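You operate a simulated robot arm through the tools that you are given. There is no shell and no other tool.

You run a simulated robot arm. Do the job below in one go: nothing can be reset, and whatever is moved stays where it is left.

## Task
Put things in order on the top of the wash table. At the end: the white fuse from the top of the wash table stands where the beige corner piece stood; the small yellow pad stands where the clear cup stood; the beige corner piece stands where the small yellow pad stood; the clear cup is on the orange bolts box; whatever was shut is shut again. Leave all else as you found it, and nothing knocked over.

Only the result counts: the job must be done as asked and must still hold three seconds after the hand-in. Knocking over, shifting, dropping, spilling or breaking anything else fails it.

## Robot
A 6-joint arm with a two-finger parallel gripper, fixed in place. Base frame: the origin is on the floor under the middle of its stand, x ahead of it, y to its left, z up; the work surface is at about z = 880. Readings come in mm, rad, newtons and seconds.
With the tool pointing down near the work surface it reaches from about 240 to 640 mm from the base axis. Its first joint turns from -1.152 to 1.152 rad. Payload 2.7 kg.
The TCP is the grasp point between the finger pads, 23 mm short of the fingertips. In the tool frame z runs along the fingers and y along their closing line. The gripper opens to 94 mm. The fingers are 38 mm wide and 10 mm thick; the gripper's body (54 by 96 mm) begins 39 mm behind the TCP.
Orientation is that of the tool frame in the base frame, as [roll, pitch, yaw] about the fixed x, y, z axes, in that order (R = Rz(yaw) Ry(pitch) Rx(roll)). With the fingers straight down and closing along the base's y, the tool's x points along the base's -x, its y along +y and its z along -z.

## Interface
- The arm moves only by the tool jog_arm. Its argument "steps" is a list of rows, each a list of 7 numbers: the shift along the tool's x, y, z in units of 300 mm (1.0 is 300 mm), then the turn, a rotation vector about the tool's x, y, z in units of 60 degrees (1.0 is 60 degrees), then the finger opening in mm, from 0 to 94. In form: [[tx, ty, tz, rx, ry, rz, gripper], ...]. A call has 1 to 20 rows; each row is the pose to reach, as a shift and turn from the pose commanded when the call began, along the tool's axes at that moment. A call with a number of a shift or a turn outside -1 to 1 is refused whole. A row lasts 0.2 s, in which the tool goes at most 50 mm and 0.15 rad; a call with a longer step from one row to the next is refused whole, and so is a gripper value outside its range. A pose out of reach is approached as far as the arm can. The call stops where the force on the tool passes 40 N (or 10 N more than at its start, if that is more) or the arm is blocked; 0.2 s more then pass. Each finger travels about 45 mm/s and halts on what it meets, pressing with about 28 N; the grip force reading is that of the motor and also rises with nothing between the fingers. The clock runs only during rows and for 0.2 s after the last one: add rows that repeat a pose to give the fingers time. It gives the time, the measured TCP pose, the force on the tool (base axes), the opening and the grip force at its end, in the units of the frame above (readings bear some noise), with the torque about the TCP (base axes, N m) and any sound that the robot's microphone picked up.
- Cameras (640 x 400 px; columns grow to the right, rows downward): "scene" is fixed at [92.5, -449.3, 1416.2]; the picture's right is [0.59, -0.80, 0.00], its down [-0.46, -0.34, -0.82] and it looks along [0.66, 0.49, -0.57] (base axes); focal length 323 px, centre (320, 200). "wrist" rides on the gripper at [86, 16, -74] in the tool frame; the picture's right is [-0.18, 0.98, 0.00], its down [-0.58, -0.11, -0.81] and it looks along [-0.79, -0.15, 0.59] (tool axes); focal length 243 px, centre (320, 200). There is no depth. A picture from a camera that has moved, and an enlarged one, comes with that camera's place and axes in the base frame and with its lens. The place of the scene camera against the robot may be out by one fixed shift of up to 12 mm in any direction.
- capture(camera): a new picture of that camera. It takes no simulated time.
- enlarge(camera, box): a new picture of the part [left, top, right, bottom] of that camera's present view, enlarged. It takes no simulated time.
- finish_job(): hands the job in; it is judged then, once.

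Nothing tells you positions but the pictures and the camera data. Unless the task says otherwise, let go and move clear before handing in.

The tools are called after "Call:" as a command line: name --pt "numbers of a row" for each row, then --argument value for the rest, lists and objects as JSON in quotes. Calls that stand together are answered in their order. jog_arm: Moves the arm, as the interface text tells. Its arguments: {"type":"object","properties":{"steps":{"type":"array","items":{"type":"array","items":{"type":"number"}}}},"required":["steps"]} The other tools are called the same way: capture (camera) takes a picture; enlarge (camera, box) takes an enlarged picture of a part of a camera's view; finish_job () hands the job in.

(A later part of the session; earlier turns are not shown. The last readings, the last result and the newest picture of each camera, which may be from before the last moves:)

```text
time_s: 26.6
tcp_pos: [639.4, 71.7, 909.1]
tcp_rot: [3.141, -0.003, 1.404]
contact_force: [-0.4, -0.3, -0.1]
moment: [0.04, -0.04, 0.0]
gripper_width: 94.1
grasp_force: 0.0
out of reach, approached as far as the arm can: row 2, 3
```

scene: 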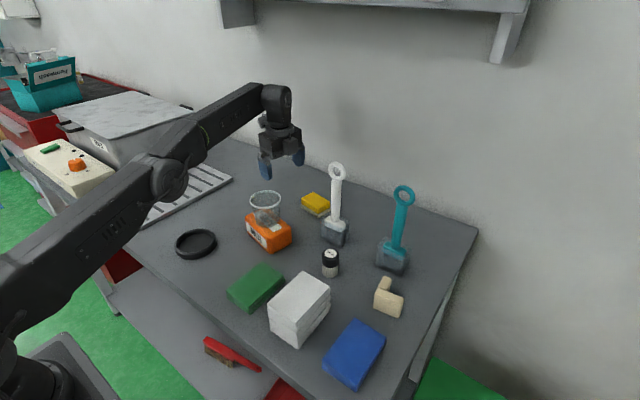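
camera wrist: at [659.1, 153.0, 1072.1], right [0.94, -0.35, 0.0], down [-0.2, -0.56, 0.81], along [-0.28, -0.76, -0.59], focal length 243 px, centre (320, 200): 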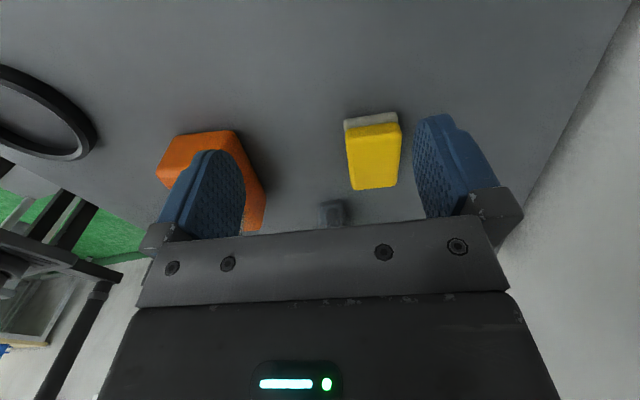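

The limit near the table is about r≈643. That's enough to grip the pad with a slight pull, closing along its short side. I'll raise and move over the pad.

Call:
jog_arm --pt "0 0 -0.09 0 0 0 94" --pt "0 -0.01 -0.183 0 0 0 94" --pt "-0.08 0.0 -0.183 0 0 0 94" --pt "-0.16 0.015 -0.183 0 0 0 94" --pt "-0.24 0.03 -0.183 0 0 0 94" --pt "-0.297 0.035 -0.183 0 0 0 94" --pt "-0.297 0.035 -0.183 0 0 0 94"

Call:
capture --camera "wrist"

Call:
enlarge --camera "scene" --box '[240, 120, 370, 250]'

```text
time_s: 28.2
tcp_pos: [634.7, -19.2, 961.9]
tcp_rot: [-3.141, -0.002, 1.406]
contact_force: [0.6, -0.1, -0.9]
moment: [0.0, 0.05, 0.03]
gripper_width: 94.1
grasp_force: 0.0
```

```text
taken
camera wrist: at [664.9, 63.8, 1035.5], right [0.94, -0.34, 0.0], down [-0.2, -0.56, 0.81], along [-0.28, -0.76, -0.59], focal length 243 px, centre (320, 200)
```

wrist: 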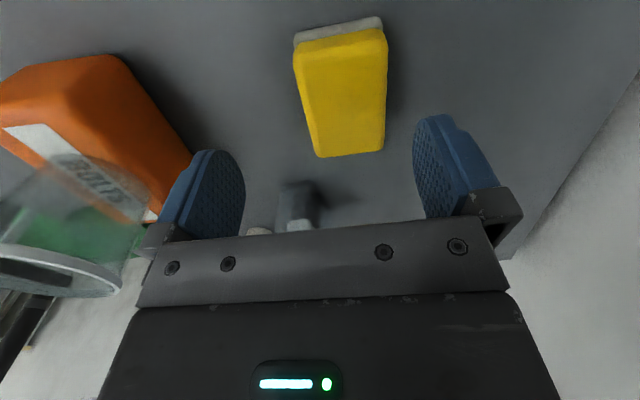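

```text
3.08 times, centred on (305, 185) of scene
camera zoom: at [92.4, -449.3, 1416.2], right [0.59, -0.8, 0.0], down [-0.46, -0.34, -0.82], along [0.66, 0.49, -0.57], focal length 993 px, centre (366, 246)
```

zoom: 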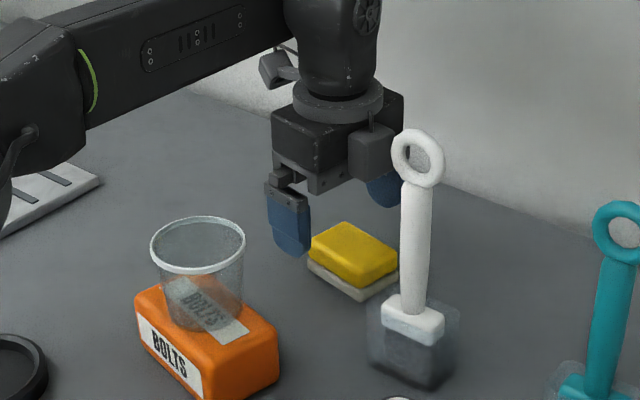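

I notice a dark block on the gripper's far side near the white handle. I'll look closer to make sure there's enough clearance.

Call:
enlarge --camera "scene" --box '[310, 120, 390, 180]'

Call:
enlarge --camera "scene" --box '[310, 160, 390, 240]'

Call:
enlarge --camera "wrist" --box '[230, 0, 510, 250]'

```text
6.67 times, centred on (350, 150) of scene
camera zoom: at [92.4, -449.3, 1416.2], right [0.59, -0.8, 0.0], down [-0.46, -0.34, -0.82], along [0.66, 0.49, -0.57], focal length 2152 px, centre (120, 533)
```

zoom: 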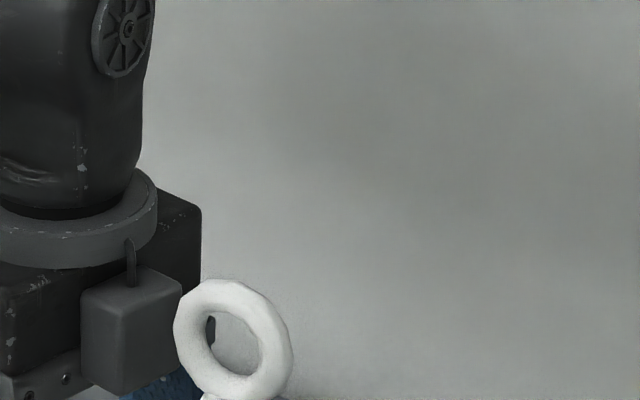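

```text
5.00 times, centred on (350, 200) of scene
camera zoom: at [92.4, -449.3, 1416.2], right [0.59, -0.8, 0.0], down [-0.46, -0.34, -0.82], along [0.66, 0.49, -0.57], focal length 1614 px, centre (170, 200)
```

zoom: 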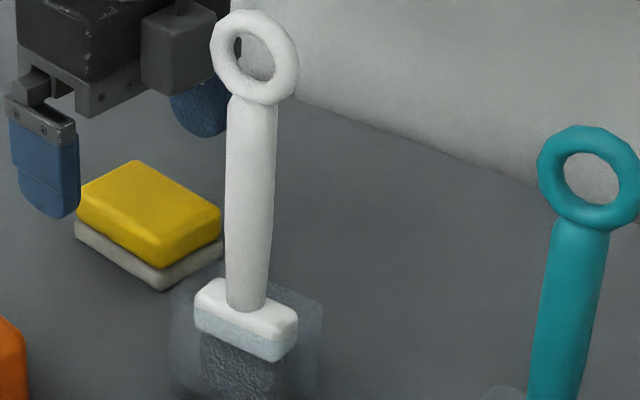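

```text
1.60 times, centred on (370, 125) of wrist
camera zoom: at [664.9, 63.8, 1035.5], right [0.94, -0.34, 0.0], down [-0.2, -0.56, 0.81], along [-0.28, -0.76, -0.59], focal length 388 px, centre (240, 320)
```

zoom: 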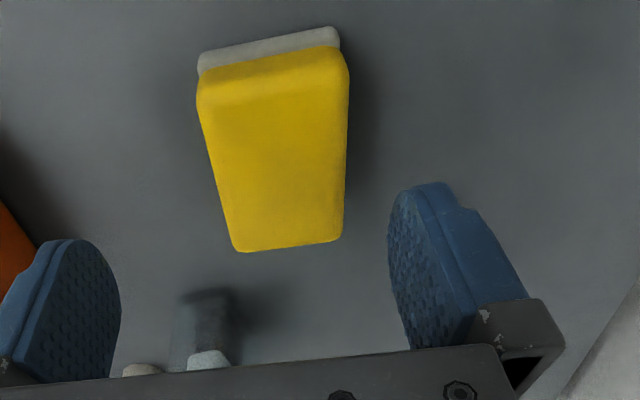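

The block on the gripper clears the white handle by several centimetres. The pad is confirmed at about (650.5, -19.5). Now I'll descend around it while easing outward.

Call:
jog_arm --pt "0.0 0.0 0.06 0 0 0 94" --pt "0.002 0.01 0.11 0 0 0 94" --pt "0.003 0.02 0.15 0 0 0 94" --pt "0.004 0.026 0.181 0 0 0 94" --pt "0.004 0.026 0.181 0 0 0 94"

Call:
capture --camera "wrist"

Call:
enlarge --camera "scene" --box '[260, 140, 370, 240]'

```text
time_s: 29.4
tcp_pos: [643.4, -18.8, 907.5]
tcp_rot: [3.141, -0.003, 1.406]
contact_force: [-0.1, 0.6, 0.5]
moment: [0.0, 0.03, 0.01]
gripper_width: 93.9
grasp_force: 0.2
```

```text
taken
camera wrist: at [673.4, 63.7, 980.9], right [0.94, -0.34, 0.0], down [-0.2, -0.56, 0.81], along [-0.28, -0.76, -0.59], focal length 243 px, centre (320, 200)
```

wrist: 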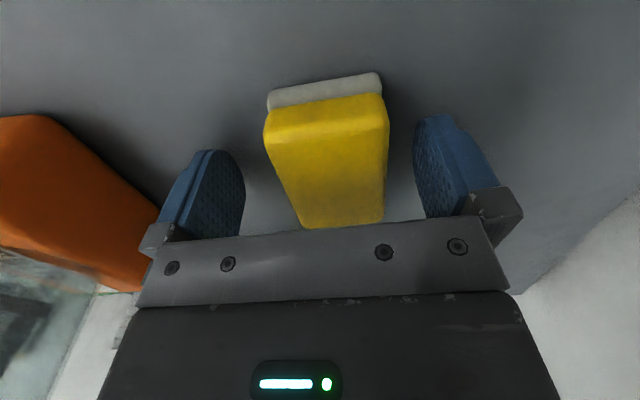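

```text
4.00 times, centred on (315, 190) of scene
camera zoom: at [92.5, -449.3, 1416.2], right [0.59, -0.8, 0.0], down [-0.46, -0.34, -0.82], along [0.66, 0.49, -0.57], focal length 1291 px, centre (340, 240)
```

zoom: 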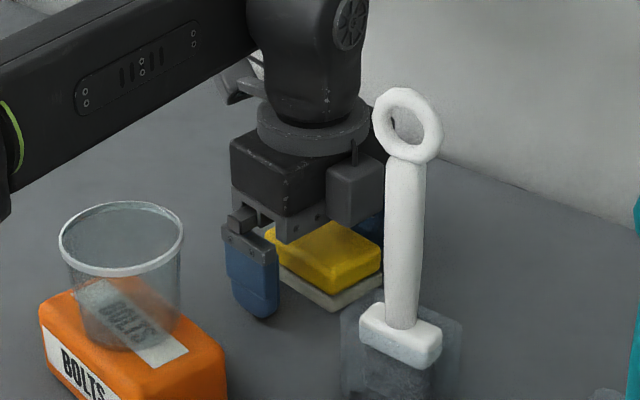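

The pad is between the fingers. I'll close now.

Call:
jog_arm --pt "0 0 0 0 0 0 70" --pt "0 0 0 0 0 0 56" --pt "0 0 0 0 0 0 30" --pt "0 0 0 0 0 0 30" --pt "0 0 0 0 0 0 30" --pt "0 0 0 0 0 0 30"

Call:
capture --camera "wrist"

Call:
enlarge --camera "scene" --box '[260, 140, 370, 240]'

```text
time_s: 30.8
tcp_pos: [642.1, -18.4, 908.9]
tcp_rot: [-3.141, -0.001, 1.405]
contact_force: [0.0, 0.4, 0.8]
moment: [-0.01, -0.01, 0.01]
gripper_width: 47.7
grasp_force: 28.2
```

```text
taken
camera wrist: at [673.4, 63.8, 981.0], right [0.94, -0.34, 0.0], down [-0.2, -0.56, 0.81], along [-0.28, -0.76, -0.59], focal length 243 px, centre (320, 200)
```

wrist: 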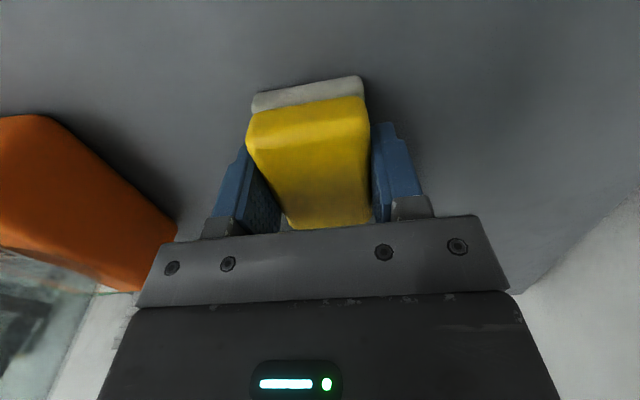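

```text
4.00 times, centred on (315, 190) of scene
camera zoom: at [92.4, -449.3, 1416.2], right [0.59, -0.8, 0.0], down [-0.46, -0.34, -0.82], along [0.66, 0.49, -0.57], focal length 1291 px, centre (340, 240)
```

zoom: 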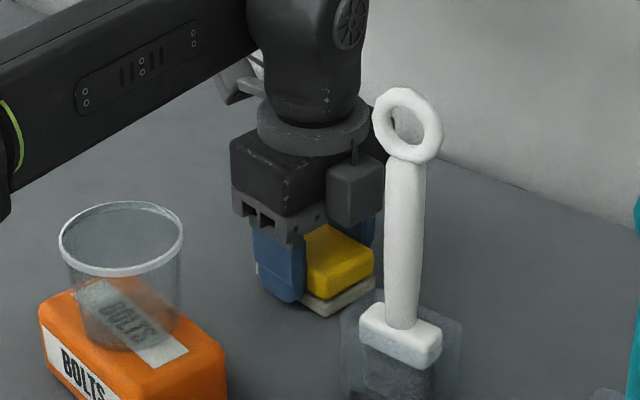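

The pad is held at 47.7 mm and 28 N. I'll lift it, check, and carry it toward the cup's old place at (569, 181).

Call:
jog_arm --pt "0 0 -0.03 0 0 0 30" --pt "0 0 -0.08 0 0 0 30" --pt "0 0 -0.15 0 0 0 30" --pt "0 0 -0.2 0 0 0 30"

Call:
enlarge --camera "scene" --box '[260, 120, 370, 240]'

```text
time_s: 31.8
tcp_pos: [637.2, -18.4, 967.3]
tcp_rot: [3.141, -0.002, 1.405]
contact_force: [0.3, -0.5, -0.7]
moment: [-0.01, 0.0, 0.0]
gripper_width: 47.7
grasp_force: 28.3
out of reach, approached as far as the arm can: row 3, 4
```

```text
3.33 times, centred on (315, 180) of scene
camera zoom: at [92.5, -449.3, 1416.2], right [0.59, -0.8, 0.0], down [-0.46, -0.34, -0.82], along [0.66, 0.49, -0.57], focal length 1076 px, centre (337, 267)
```

zoom: 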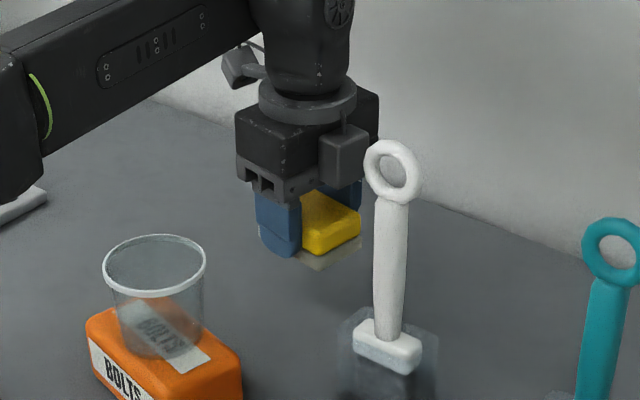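

The pad is lifted cleanly. Now I'll carry it over to the cup's old place.

Call:
jog_arm --pt "0.09 -0.05 0 0 0 0 30" --pt "0.2 -0.11 0 0 0 0 30" --pt "0.31 -0.17 0 0 0 0 30" --pt "0.42 -0.23 0 0 0 0 30" --pt "0.53 -0.29 0 0 0 0 30" --pt "0.618 -0.334 0 0 0 0 30" --pt "0.618 -0.334 0 0 0 0 30"

Call:
capture --camera "wrist"

Call:
capture --camera "scene"

```text
time_s: 33.4
tcp_pos: [567.3, 181.9, 969.1]
tcp_rot: [3.141, -0.003, 1.404]
contact_force: [0.5, -0.6, -1.1]
moment: [0.02, 0.03, -0.02]
gripper_width: 47.7
grasp_force: 27.9
```

```text
taken
camera wrist: at [597.3, 263.7, 1041.6], right [0.94, -0.34, 0.0], down [-0.2, -0.56, 0.81], along [-0.28, -0.76, -0.59], focal length 243 px, centre (320, 200)
```

wrist: 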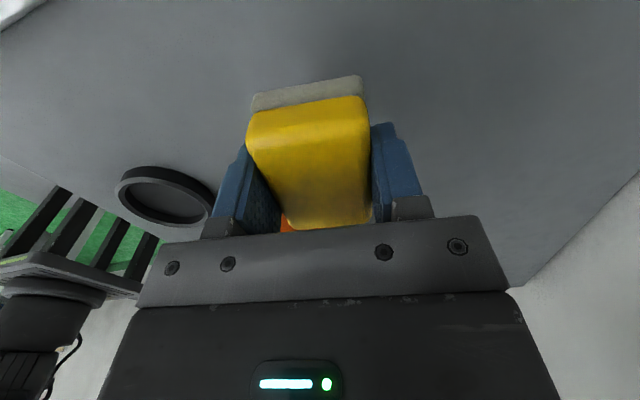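

```text
taken
```

scene: 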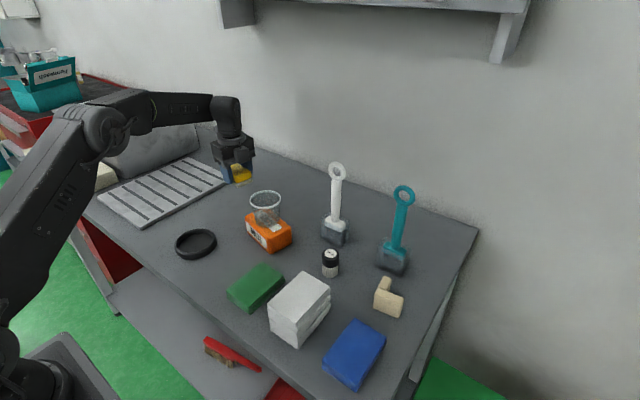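

The pad is over the target. I'll lower it, slowing near the table.

Call:
jog_arm --pt "-0.002 0.006 0.07 0 0 0 30" --pt "-0.002 0.006 0.13 0 0 0 30" --pt "-0.002 0.006 0.175 0 0 0 30" --pt "-0.002 0.006 0.19 0 0 0 30" --pt "-0.002 0.006 0.197 0 0 0 30" --pt "-0.002 0.006 0.197 0 0 0 30"

Call:
enlarge --camera "scene" --box '[200, 140, 290, 220]'

```text
time_s: 34.8
tcp_pos: [571.5, 181.0, 909.2]
tcp_rot: [3.141, -0.002, 1.404]
contact_force: [0.1, 0.5, -0.7]
moment: [0.01, 0.01, -0.02]
gripper_width: 47.4
grasp_force: 28.1
```

```text
5.00 times, centred on (245, 180) of scene
camera zoom: at [92.5, -449.3, 1416.2], right [0.59, -0.8, 0.0], down [-0.46, -0.34, -0.82], along [0.66, 0.49, -0.57], focal length 1614 px, centre (695, 300)
```

zoom: 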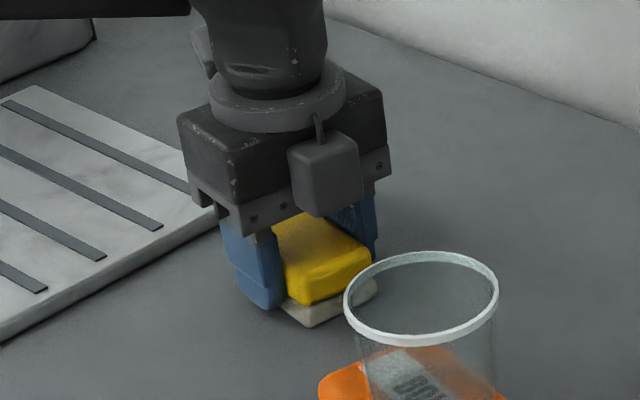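

There's no table contact yet, so I'll lower another 1.5 mm and read the force.

Call:
jog_arm --pt "0 -0.004 0.003 0 0 0 30" --pt "0 -0.004 0.005 0 0 0 30" --pt "0 -0.004 0.005 0 0 0 30"

```text
time_s: 35.6
tcp_pos: [569.7, 181.2, 907.0]
tcp_rot: [3.141, -0.002, 1.405]
contact_force: [-0.8, 1.7, 5.6]
moment: [-0.14, 0.12, -0.04]
gripper_width: 47.9
grasp_force: 28.0
```

The pad is touching the table (5.6 N). I'll release it and withdraw straight up.

Call:
jog_arm --pt "0 0 -0.001 0 0 0 50" --pt "0 0 -0.001 0 0 0 60" --pt "0 0 -0.001 0 0 0 76" --pt "0 0 -0.001 0 0 0 90" --pt "0 0 -0.001 0 0 0 90" --pt "0 0 -0.05 0 0 0 90" --pt "0 0 -0.15 0 0 0 90" --pt "0 0 -0.3 0 0 0 90" --pt "0 0 -0.45 0 0 0 90" --pt "0 0 -0.6 0 0 0 90"

Call:
capture --camera "wrist"

Call:
capture --camera "scene"

```text
time_s: 37.8
tcp_pos: [570.3, 177.5, 1088.4]
tcp_rot: [-3.142, -0.001, 1.402]
contact_force: [-0.9, 0.0, -0.2]
moment: [-0.01, 0.01, 0.01]
gripper_width: 90.1
grasp_force: 0.1
```

```text
taken
camera wrist: at [600.3, 260.3, 1162.1], right [0.94, -0.34, 0.0], down [-0.2, -0.56, 0.81], along [-0.28, -0.76, -0.59], focal length 243 px, centre (320, 200)
```

wrist: 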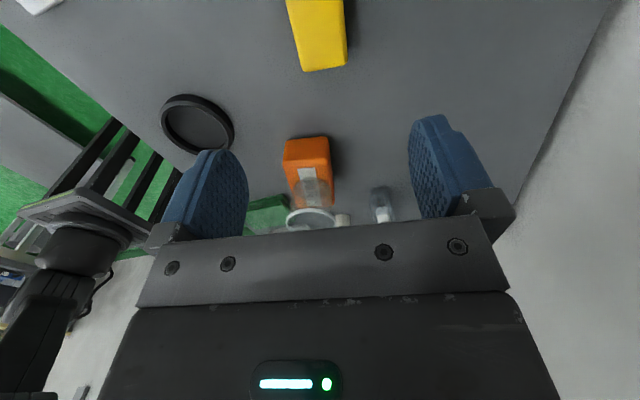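

```text
taken
```

scene: 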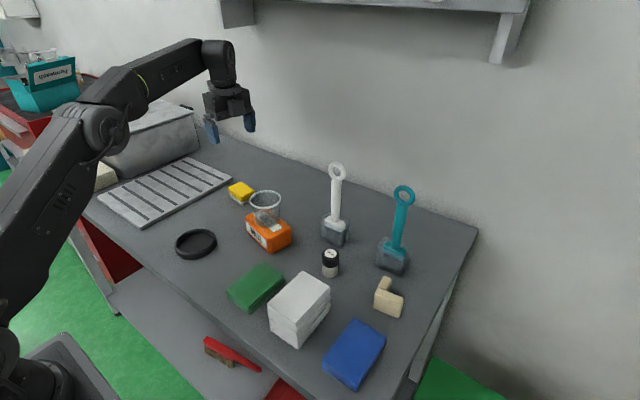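

The pad now stands at the cup's old place. Next is the corner piece; I'll swing over toward it, turning the tool back to its first yaw on the way, and look at it from above.

Call:
jog_arm --pt "-0.09 -0.05 -0.01 0 0 -0.1 90" --pt "-0.18 -0.1 -0.02 0 0 -0.2 90" --pt "-0.27 -0.15 -0.033 0 0 -0.31 90" --pt "-0.37 -0.2 -0.033 0 0 -0.42 90" --pt "-0.46 -0.25 -0.033 0 0 -0.53 90" --pt "-0.56 -0.3 -0.033 0 0 -0.64 90" --pt "-0.65 -0.34 -0.033 0 0 -0.74 90" --pt "-0.741 -0.381 -0.033 0 0 -0.83 90"

```text
time_s: 39.6
tcp_pos: [420.2, -19.7, 1095.7]
tcp_rot: [3.139, -0.001, 2.275]
contact_force: [0.5, -0.3, 0.6]
moment: [-0.02, 0.0, -0.02]
gripper_width: 90.1
grasp_force: 0.1
```

Continuing toward the corner piece and finishing the turn back.

Call:
jog_arm --pt "-0.08 -0.08 0.0 0 0 -0.1 90" --pt "-0.16 -0.16 0.0 0 0 -0.2 90" --pt "-0.24 -0.245 0.0 0 0 -0.31 90" --pt "-0.32 -0.33 0.01 0 0 -0.42 90" --pt "-0.4 -0.41 0.01 0 0 -0.53 90" --pt "-0.48 -0.49 0.02 0 0 -0.64 90" --pt "-0.56 -0.57 0.02 0 0 -0.74 90" --pt "-0.632 -0.647 0.02 0 0 -0.828 90" --pt "-0.632 -0.647 0.02 0 0 -0.828 90"

Call:
capture --camera "wrist"

Call:
capture --camera "scene"

```text
time_s: 41.6
tcp_pos: [391.6, -290.9, 1089.9]
tcp_rot: [3.14, 0.001, -3.141]
contact_force: [0.0, -0.1, -0.3]
moment: [0.01, -0.04, 0.01]
gripper_width: 90.0
grasp_force: 0.0
```

```text
taken
camera wrist: at [305.9, -274.8, 1163.0], right [0.18, 0.98, 0.0], down [0.58, -0.11, 0.81], along [0.79, -0.15, -0.59], focal length 243 px, centre (320, 200)
```

wrist: 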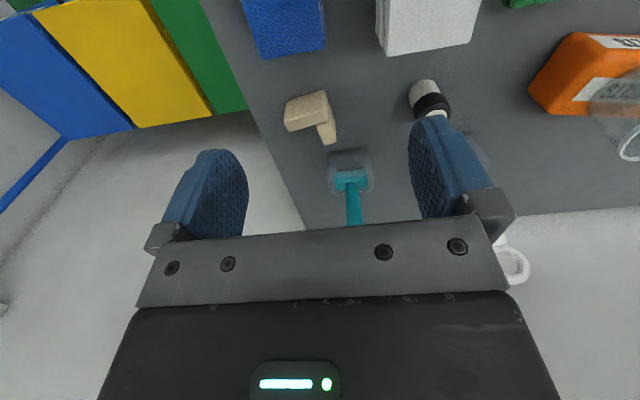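

```text
taken
```

scene: 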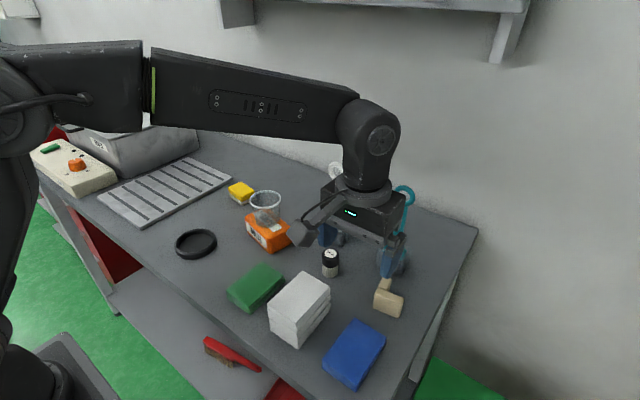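

Call:
enlarge --camera "wrist" --box '[240, 50, 480, 200]'

Call:
enlarge --camera "wrist" --box '[270, 75, 370, 155]'

Call:
enlarge --camera "scene" --box '[310, 220, 430, 340]'

```text
2.67 times, centred on (360, 125) of wrist
camera zoom: at [305.9, -274.8, 1163.0], right [0.18, 0.98, 0.0], down [0.58, -0.11, 0.81], along [0.79, -0.15, -0.59], focal length 647 px, centre (213, 400)
```

zoom: 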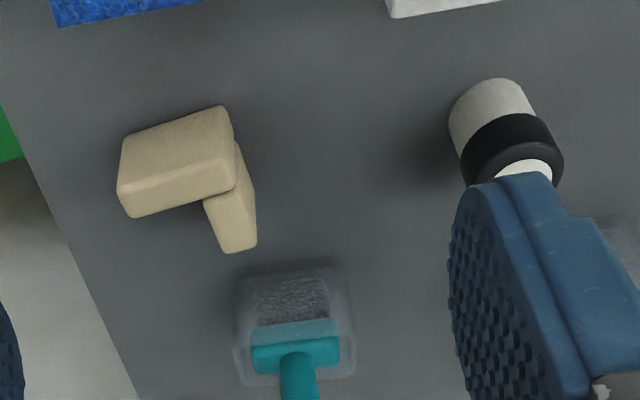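

```text
5.00 times, centred on (320, 115) of wrist
camera zoom: at [305.9, -274.8, 1163.0], right [0.18, 0.98, 0.0], down [0.58, -0.11, 0.81], along [0.79, -0.15, -0.59], focal length 1213 px, centre (320, 625)
```

zoom: 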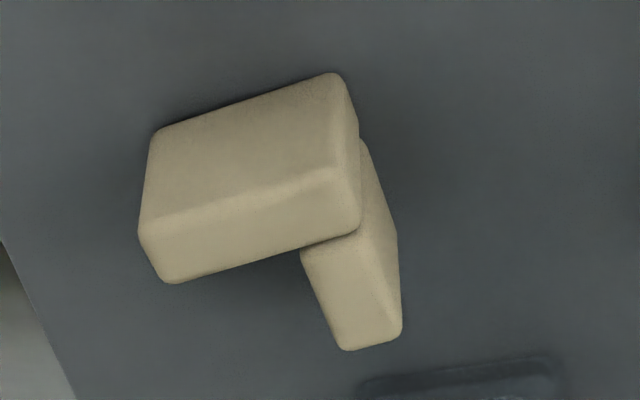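

```text
3.33 times, centred on (370, 280) of scene
camera zoom: at [92.4, -449.3, 1416.2], right [0.59, -0.8, 0.0], down [-0.46, -0.34, -0.82], along [0.66, 0.49, -0.57], focal length 1076 px, centre (153, -67)
```

zoom: 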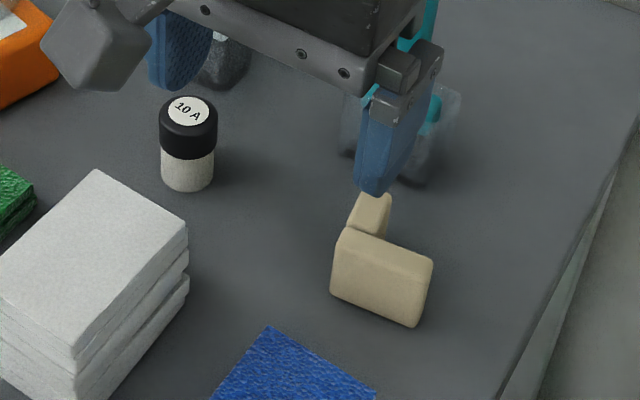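

The corner piece is an upright L: two 50 mm legs, about 17 mm thick and 40 mm tall. Its outer corner is near (462, -298), with one leg running toward −y and the other toward +x. I'll grip the −y leg across its thickness, with the tool turned so the camera is on the −y side.

Call:
jog_arm --pt "0 0 0 0 0 -0.12 60" --pt "0 0 0 0 0 -0.24 60" --pt "0 0 0 0 0 -0.36 60" --pt "0 0 0 0 0 -0.48 60" --pt "0 0 0 0 0 -0.6 60" --pt "0 0 0 0 0 -0.71 60" --pt "0 0 0 0 0 -0.816 60" --pt "0 0 0 0 0 -0.816 60"

Call:
capture --camera "wrist"

```text
time_s: 43.4
tcp_pos: [393.7, -291.7, 1090.7]
tcp_rot: [3.141, 0.003, -2.287]
contact_force: [-0.7, 0.5, -0.1]
moment: [0.01, -0.01, -0.05]
gripper_width: 60.2
grasp_force: 0.0
```

```text
taken
camera wrist: at [325.4, -345.7, 1163.0], right [-0.62, 0.78, 0.0], down [0.46, 0.37, 0.81], along [0.63, 0.5, -0.59], focal length 243 px, centre (320, 200)
```

wrist: 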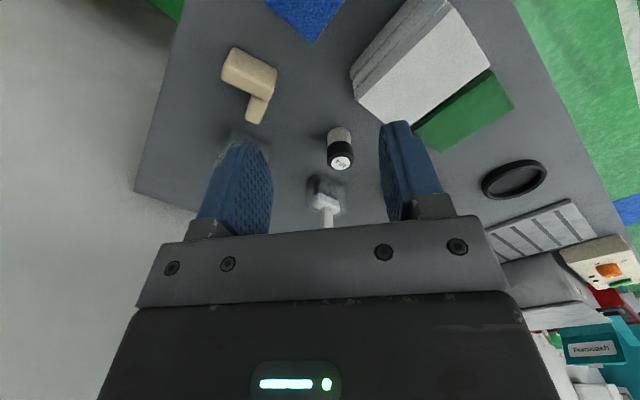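

The turn is halfway. I'll finish it and move above the leg to be gripped.

Call:
jog_arm --pt "-0.005 -0.03 0.02 0 0 -0.12 60" --pt "-0.015 -0.08 0.06 0 0 -0.24 60" --pt "-0.025 -0.13 0.11 0 0 -0.36 60" --pt "-0.035 -0.18 0.15 0 0 -0.48 60" --pt "-0.045 -0.23 0.19 0 0 -0.6 60" --pt "-0.057 -0.28 0.23 0 0 -0.71 60" --pt "-0.067 -0.314 0.267 0 0 -0.816 60" --pt "-0.067 -0.314 0.267 0 0 -0.816 60"

Call:
capture --camera "wrist"

Call:
enlarge --camera "scene" --box '[310, 180, 470, 340]'

```text
time_s: 45.2
tcp_pos: [478.0, -337.7, 1008.9]
tcp_rot: [3.141, 0.001, -1.433]
contact_force: [0.1, -0.6, 0.6]
moment: [-0.01, 0.0, -0.03]
gripper_width: 60.1
grasp_force: 0.0
```

```text
taken
camera wrist: at [474.7, -426.2, 1082.3], right [-1.0, 0.05, 0.0], down [0.03, 0.59, 0.81], along [0.04, 0.81, -0.59], focal length 243 px, centre (320, 200)
```

wrist: 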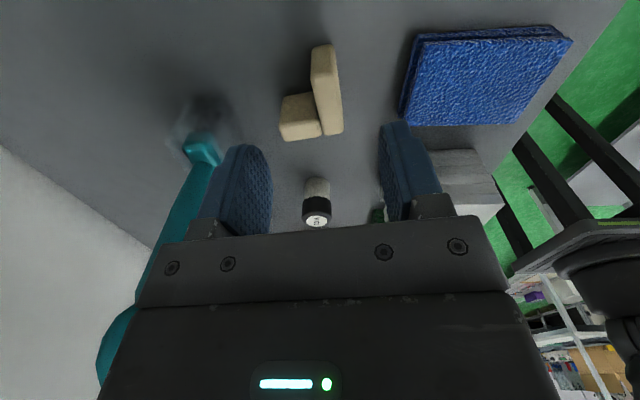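

```text
2.50 times, centred on (390, 260) of scene
camera zoom: at [92.5, -449.3, 1416.2], right [0.59, -0.8, 0.0], down [-0.46, -0.34, -0.82], along [0.66, 0.49, -0.57], focal length 807 px, centre (145, 50)
```

zoom: 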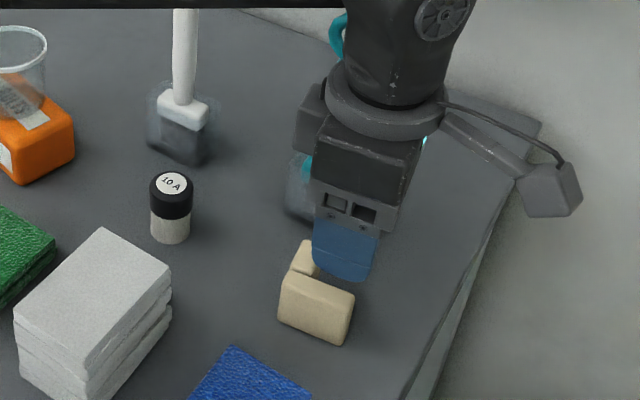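

The camera now looks along the leg. I'll enlarge to fix the exact position of the leg relative to the fingers.

Call:
enlarge --camera "wrist" --box '[240, 20, 400, 150]'

```text
3.08 times, centred on (320, 85) of wrist
camera zoom: at [474.7, -426.2, 1082.3], right [-1.0, 0.05, 0.0], down [0.03, 0.59, 0.81], along [0.04, 0.81, -0.59], focal length 746 px, centre (320, 554)
```

zoom: 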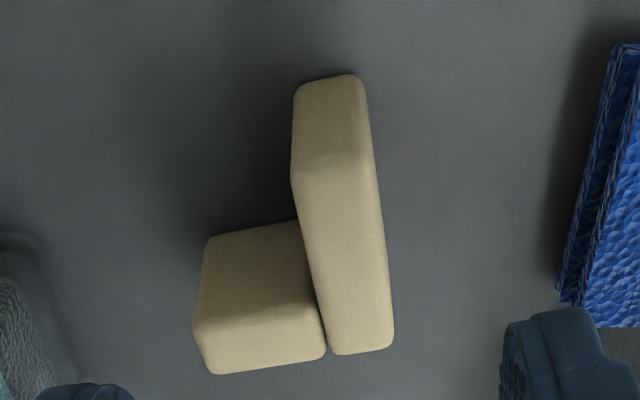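

The leg's axis passes through about (474.7, -338), so I need a 3.4 mm shift in −x. I'll descend with the fingers at 60 mm on either side of the leg.

Call:
jog_arm --pt "-0.0006 0.0114 0.06 0 0 0 60" --pt "-0.0006 0.0114 0.15 0 0 0 60" --pt "-0.0006 0.0114 0.23 0 0 0 60" --pt "-0.0006 0.0114 0.3 0 0 0 60" --pt "-0.0006 0.0114 0.338 0 0 0 60" --pt "-0.0006 0.0114 0.338 0 0 0 60"

Call:
capture --camera "wrist"

Call:
enlarge --camera "scene" --box '[320, 220, 450, 340]'

```text
time_s: 46.6
tcp_pos: [475.1, -337.6, 906.8]
tcp_rot: [-3.141, 0.001, -1.431]
contact_force: [0.6, -0.7, -0.6]
moment: [-0.04, 0.01, 0.0]
gripper_width: 59.9
grasp_force: 0.1
```

```text
taken
camera wrist: at [470.8, -424.9, 980.6], right [-1.0, 0.05, 0.0], down [0.03, 0.59, 0.81], along [0.04, 0.81, -0.59], focal length 243 px, centre (320, 200)
```

wrist: 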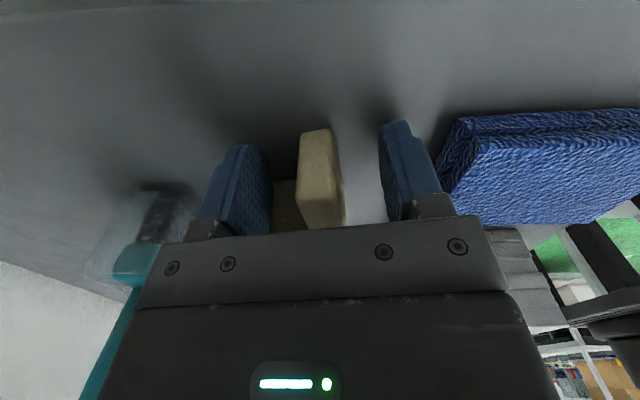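

```text
3.33 times, centred on (385, 280) of scene
camera zoom: at [92.5, -449.3, 1416.2], right [0.59, -0.8, 0.0], down [-0.46, -0.34, -0.82], along [0.66, 0.49, -0.57], focal length 1076 px, centre (103, -67)
```

zoom: 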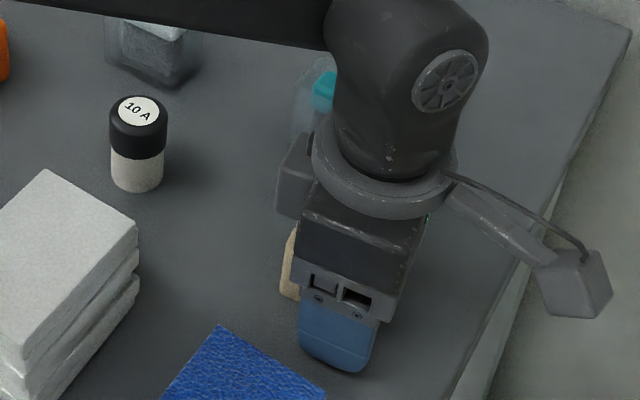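

The leg is centred between the fingers with no contact. I'll close.

Call:
jog_arm --pt "0 0 0 0 0 0 40" --pt "0 0 0 0 0 0 24" --pt "0 0 0 0 0 0 4" --pt "0 0 0 0 0 0 4" --pt "0 0 0 0 0 0 4" --pt "0 0 0 0 0 0 4"

Call:
capture --camera "wrist"

```text
time_s: 48.0
tcp_pos: [475.1, -336.5, 907.9]
tcp_rot: [-3.141, 0.002, -1.434]
contact_force: [-0.1, 0.2, 0.1]
moment: [0.02, -0.03, 0.03]
gripper_width: 17.1
grasp_force: 28.3
```

```text
taken
camera wrist: at [470.8, -424.9, 980.9], right [-1.0, 0.05, 0.0], down [0.03, 0.59, 0.81], along [0.04, 0.81, -0.59], focal length 243 px, centre (320, 200)
```

wrist: 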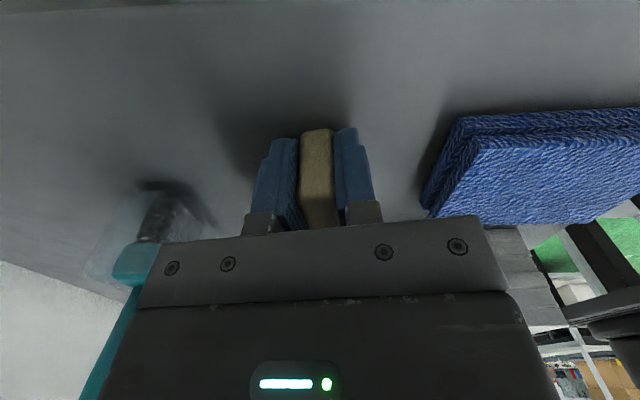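

The leg is gripped (17 mm, 28 N). I'll lift it straight up, check, and then route it over the clear side of the table, keeping away from the tall handles.

Call:
jog_arm --pt "0 0 -0.03 0 0 0 4" --pt "0 0 -0.1 0 0 0 4" --pt "0 0 -0.22 0 0 0 4" --pt "0 0 -0.36 0 0 0 4" --pt "0 0 -0.48 0 0 0 4" --pt "0 0 -0.524 0 0 0 4" --pt "0 0 -0.524 0 0 0 4"

Call:
capture --camera "scene"

Call:
capture --camera "wrist"

```text
time_s: 49.6
tcp_pos: [474.1, -336.9, 1067.3]
tcp_rot: [3.141, 0.003, -1.433]
contact_force: [0.4, -0.3, -0.5]
moment: [0.01, -0.02, 0.0]
gripper_width: 17.1
grasp_force: 28.3
```

```text
taken
```

scene: 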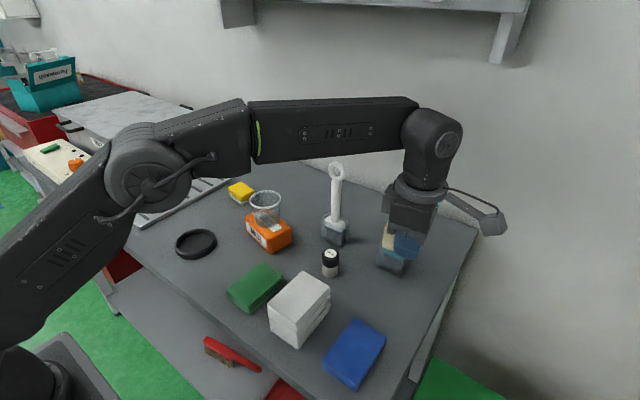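

```text
taken
camera wrist: at [469.9, -425.0, 1139.7], right [-1.0, 0.05, 0.0], down [0.03, 0.59, 0.81], along [0.04, 0.81, -0.59], focal length 243 px, centre (320, 200)
```

wrist: 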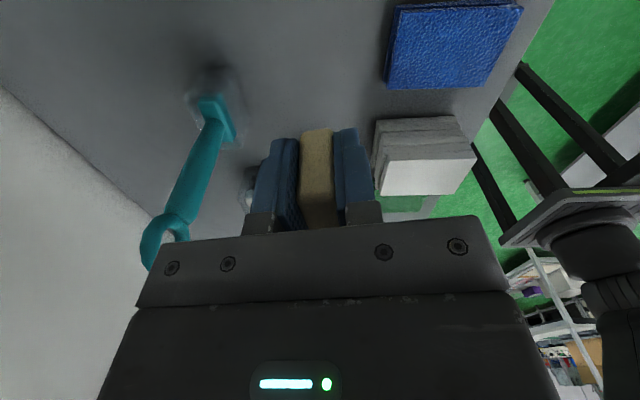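

The corner piece is held firmly and the teal holder hasn't moved. I'll swing it round toward the middle while turning the tool.

Call:
jog_arm --pt "-0.06 0.02 0 0 0 0.04 4" --pt "-0.17 0.04 0 0 0 0.12 4" --pt "-0.29 0.05 0 0 0 0.22 4" --pt "-0.41 0.06 0 0 0 0.33 4" --pt "-0.53 0.063 0 0 0 0.43 4" --pt "-0.638 0.063 0 0 0 0.53 4" --pt "-0.638 0.063 0 0 0 0.53 4"

```text
time_s: 51.2
tcp_pos: [429.6, -150.3, 1066.4]
tcp_rot: [3.141, 0.002, -1.99]
contact_force: [0.5, 0.2, -0.2]
moment: [-0.01, -0.01, 0.0]
gripper_width: 17.3
grasp_force: 27.7
```

Still held. I'll pass over the box and cup with about 45 mm clearance to the open area on the +y side of the pad's old place, finishing the turn.

Call:
jog_arm --pt "-0.06 -0.01 -0.02 0 0 0.05 4" --pt "-0.18 -0.025 -0.03 0 0 0.12 4" --pt "-0.31 -0.042 -0.03 0 0 0.2 4" --pt "-0.44 -0.06 -0.03 0 0 0.29 4" --pt "-0.57 -0.078 -0.03 0 0 0.38 4" --pt "-0.7 -0.095 -0.03 0 0 0.46 4" --pt "-0.816 -0.111 -0.03 0 0 0.527 4" --pt "-0.816 -0.111 -0.03 0 0 0.527 4"

Call:
capture --camera "scene"

Call:
capture --camera "wrist"

```text
time_s: 53.0
tcp_pos: [560.8, 60.1, 1074.9]
tcp_rot: [3.14, 0.002, -2.541]
contact_force: [-0.1, 0.6, -1.3]
moment: [0.05, -0.01, -0.02]
gripper_width: 17.1
grasp_force: 28.5
```

```text
taken
```

scene: 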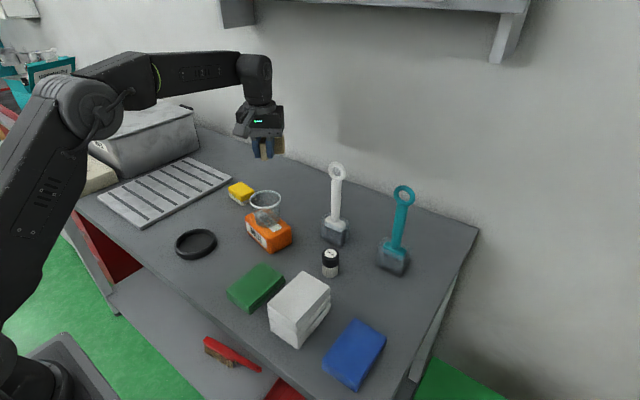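

```text
taken
camera wrist: at [480.0, 24.5, 1147.9], right [-0.4, 0.92, 0.0], down [0.54, 0.24, 0.81], along [0.74, 0.33, -0.59], focal length 243 px, centre (320, 200)
```

wrist: 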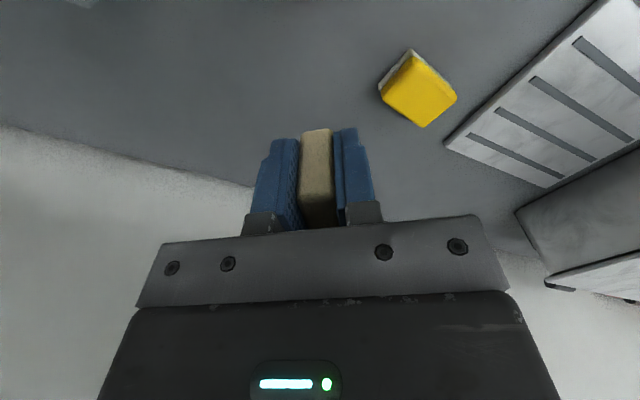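

The piece is still held and the tool is oriented so the corner's middle is about 24 mm ahead of the grip. I'll move above the pad's old place at z≈1000.

Call:
jog_arm --pt "-0.004 -0.05 0.03 0 0 0 4" --pt "-0.01 -0.13 0.09 0 0 0 4" --pt "-0.017 -0.21 0.15 0 0 0 4" --pt "-0.024 -0.28 0.2 0 0 0 4" --pt "-0.0294 -0.343 0.25 0 0 0 4" --pt "-0.0294 -0.343 0.25 0 0 0 4"

Call:
capture --camera "scene"

Call:
capture --camera "wrist"

```text
time_s: 54.4
tcp_pos: [625.4, -19.7, 1000.3]
tcp_rot: [3.141, 0.002, -2.541]
contact_force: [0.1, -0.2, 0.1]
moment: [0.0, 0.01, 0.01]
gripper_width: 16.9
grasp_force: 28.1
```

```text
taken
```

scene: 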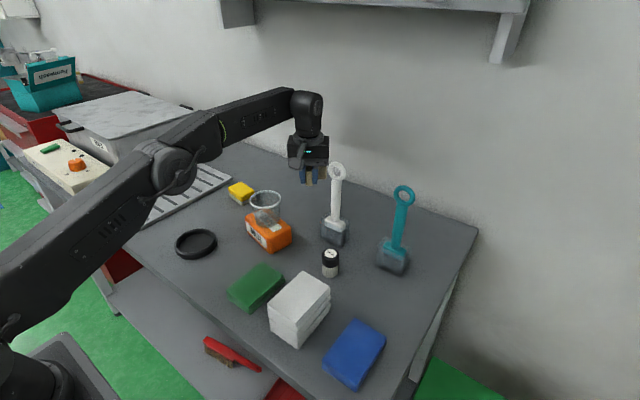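

```text
taken
camera wrist: at [545.2, -55.1, 1073.9], right [-0.4, 0.91, 0.0], down [0.54, 0.24, 0.81], along [0.74, 0.33, -0.59], focal length 243 px, centre (320, 200)
```

wrist: 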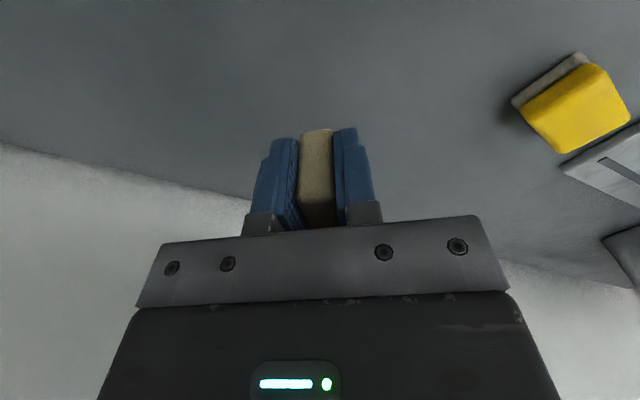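

All clear below. I'll lower the corner piece to just above the table.

Call:
jog_arm --pt "-0.0027 -0.0019 0.06 0 0 0 4" --pt "-0.0027 -0.0019 0.14 0 0 0 4" --pt "-0.0027 -0.0019 0.22 0 0 0 4" --pt "-0.0027 -0.0019 0.275 0 0 0 4" --pt "-0.0027 -0.0019 0.3 0 0 0 4" --pt "-0.0027 -0.0019 0.3 0 0 0 4"

Call:
enlarge --camera "scene" --box '[250, 130, 370, 240]'

Call:
capture --camera "wrist"

```text
time_s: 55.8
tcp_pos: [627.6, -20.5, 909.6]
tcp_rot: [3.139, 0.001, -2.542]
contact_force: [0.0, 0.8, 0.4]
moment: [0.0, 0.01, 0.0]
gripper_width: 17.0
grasp_force: 28.0
```

```text
3.64 times, centred on (310, 185) of scene
camera zoom: at [92.5, -449.3, 1416.2], right [0.59, -0.8, 0.0], down [-0.46, -0.34, -0.82], along [0.66, 0.49, -0.57], focal length 1174 px, centre (356, 254)
```

zoom: 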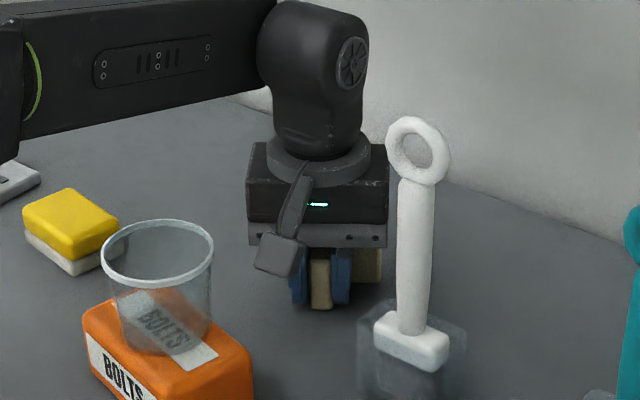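

```text
taken
camera wrist: at [546.4, -55.5, 982.4], right [-0.4, 0.91, 0.0], down [0.54, 0.24, 0.81], along [0.74, 0.33, -0.59], focal length 243 px, centre (320, 200)
```

wrist: 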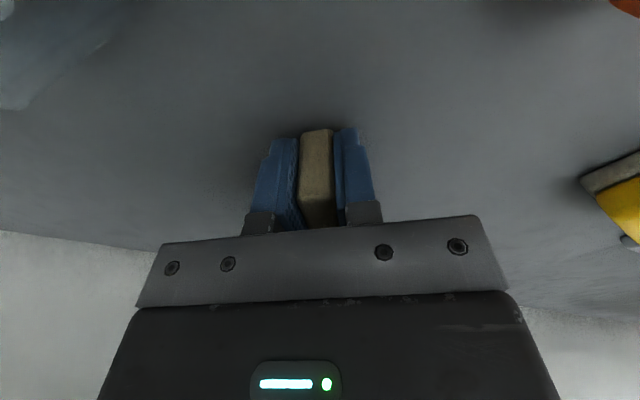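

Just above the table with no contact yet. I'll lower the last 2 mm and read the force.

Call:
jog_arm --pt "0 0 0.003 0 0 0 4" --pt "0 0 0.006 0 0 0 4" --pt "0 0 0.006 0 0 0 4"

```text
time_s: 56.6
tcp_pos: [627.1, -19.9, 908.2]
tcp_rot: [3.141, 0.001, -2.542]
contact_force: [-0.3, -0.1, 0.2]
moment: [-0.02, -0.05, 0.01]
gripper_width: 17.1
grasp_force: 28.1
```

Call:
jog_arm --pt "0 0 0.003 0 0 0 4" --pt "0 0 0.004 0 0 0 4" --pt "0 0 0.004 0 0 0 4"

```text
time_s: 57.4
tcp_pos: [626.5, -19.4, 907.4]
tcp_rot: [-3.141, 0.004, -2.541]
contact_force: [0.2, 0.2, 4.9]
moment: [-0.03, -0.1, -0.03]
gripper_width: 17.1
grasp_force: 27.8
```

The piece touches the table (4.9 N). I'll release and withdraw straight up.

Call:
jog_arm --pt "0 0 -0.001 0 0 0 22" --pt "0 0 -0.001 0 0 0 36" --pt "0 0 -0.001 0 0 0 50" --pt "0 0 -0.001 0 0 0 50" --pt "0 0 -0.001 0 0 0 50" --pt "0 0 -0.05 0 0 0 50" --pt "0 0 -0.14 0 0 0 50" --pt "0 0 -0.26 0 0 0 50" --pt "0 0 -0.3 0 0 0 50"

Call:
capture --camera "wrist"

Call:
enlarge --camera "scene" --box '[250, 130, 370, 240]'

```text
time_s: 59.4
tcp_pos: [628.0, -20.4, 996.3]
tcp_rot: [3.141, 0.001, -2.541]
contact_force: [-0.4, -0.4, 0.9]
moment: [0.0, 0.02, -0.03]
gripper_width: 49.8
grasp_force: 0.1
```

```text
taken
camera wrist: at [546.0, -56.2, 1069.5], right [-0.4, 0.91, 0.0], down [0.54, 0.24, 0.81], along [0.74, 0.33, -0.59], focal length 243 px, centre (320, 200)
```

wrist: 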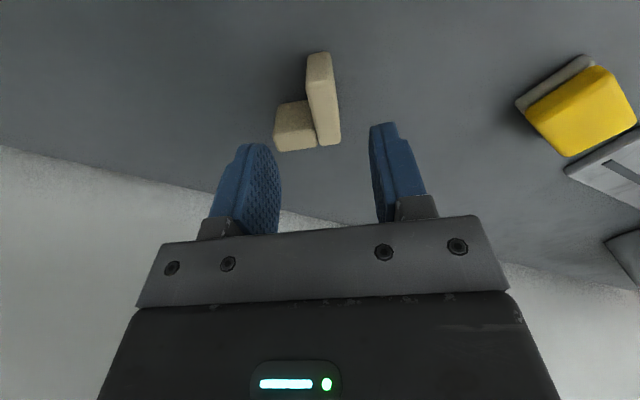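

```text
3.64 times, centred on (310, 185) of scene
camera zoom: at [92.5, -449.3, 1416.2], right [0.59, -0.8, 0.0], down [-0.46, -0.34, -0.82], along [0.66, 0.49, -0.57], focal length 1174 px, centre (356, 254)
```

zoom: 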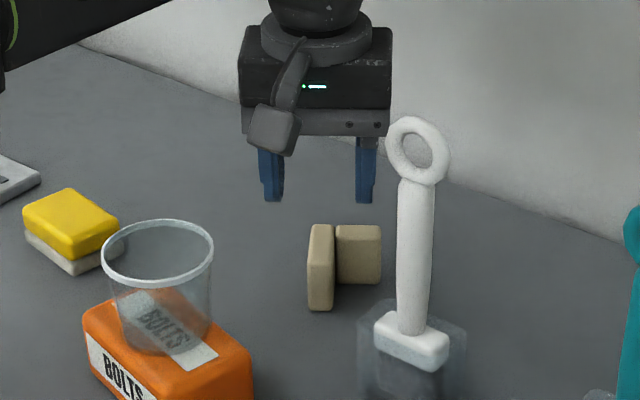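

The corner piece stands at the pad's old place, and nothing else was disturbed. Next is the fuse near (488, -177). I'll withdraw over the box (above the cup) toward the robot and around to the fuse, turning the tool so its attachments stay clear.

Call:
jog_arm --pt "0.077 0.053 -0.107 0 0 0 66" --pt "0.154 0.105 -0.213 0 0 0 66" --pt "0.257 0.156 -0.267 0 0 0 66" --pt "0.386 0.204 -0.267 0 0 -0.12 66" --pt "0.519 0.234 -0.267 0 0 -0.24 66" --pt "0.645 0.179 -0.267 0 0 -0.36 66" --pt "0.72 0.069 -0.267 0 0 -0.48 66" --pt "0.708 -0.061 -0.25 0 0 -0.593 66" --pt "0.681 -0.168 -0.2 0 0 -0.593 66" --pt "0.681 -0.168 -0.2 0 0 -0.593 66"

Call:
capture --camera "wrist"

Call:
capture --camera "scene"

```text
time_s: 61.6
tcp_pos: [485.3, -179.0, 1057.3]
tcp_rot: [-3.14, 0.0, -1.918]
contact_force: [-0.4, 0.2, -0.2]
moment: [0.01, 0.04, -0.03]
gripper_width: 66.1
grasp_force: 0.0
```

```text
taken
camera wrist: at [440.0, -253.7, 1131.3], right [-0.86, 0.51, 0.0], down [0.3, 0.51, 0.81], along [0.41, 0.7, -0.59], focal length 243 px, centre (320, 200)
```

wrist: 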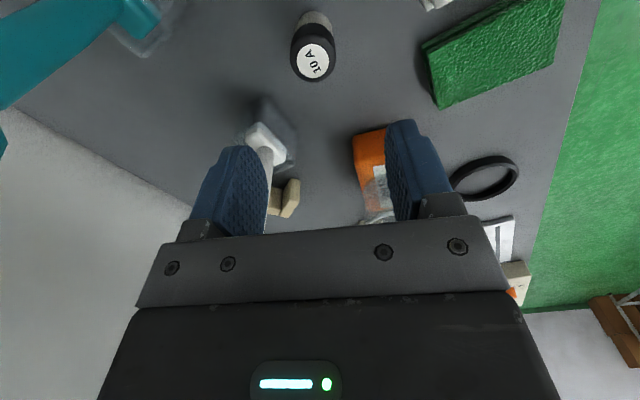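

```text
taken
```

scene: 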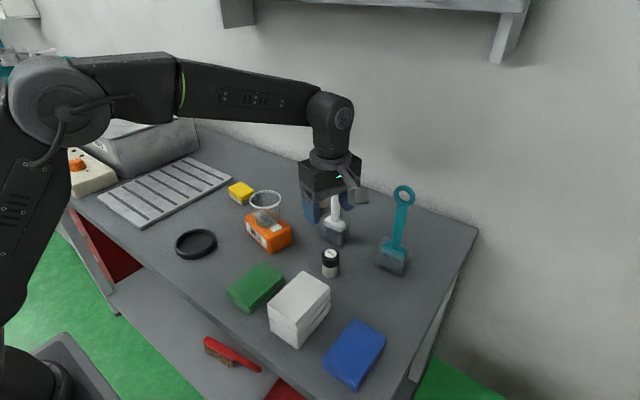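

The fuse is nearly under the tool. I'll enlarge to find its exact centre and height.

Call:
enlarge --camera "wrist" --box '[260, 0, 380, 100]'

```text
4.00 times, centred on (320, 50) of wrist
camera zoom: at [440.0, -253.7, 1131.3], right [-0.86, 0.51, 0.0], down [0.3, 0.51, 0.81], along [0.41, 0.7, -0.59], focal length 970 px, centre (320, 800)
```

zoom: 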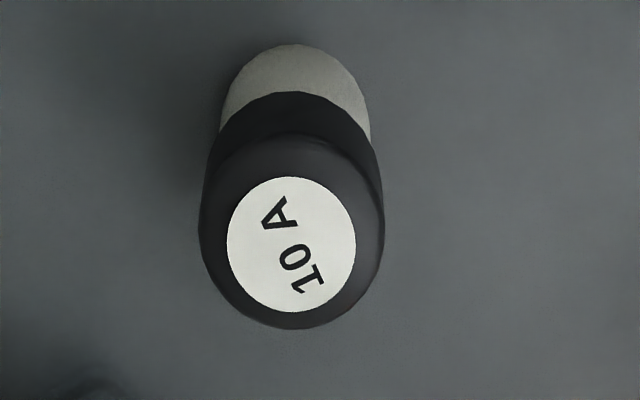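

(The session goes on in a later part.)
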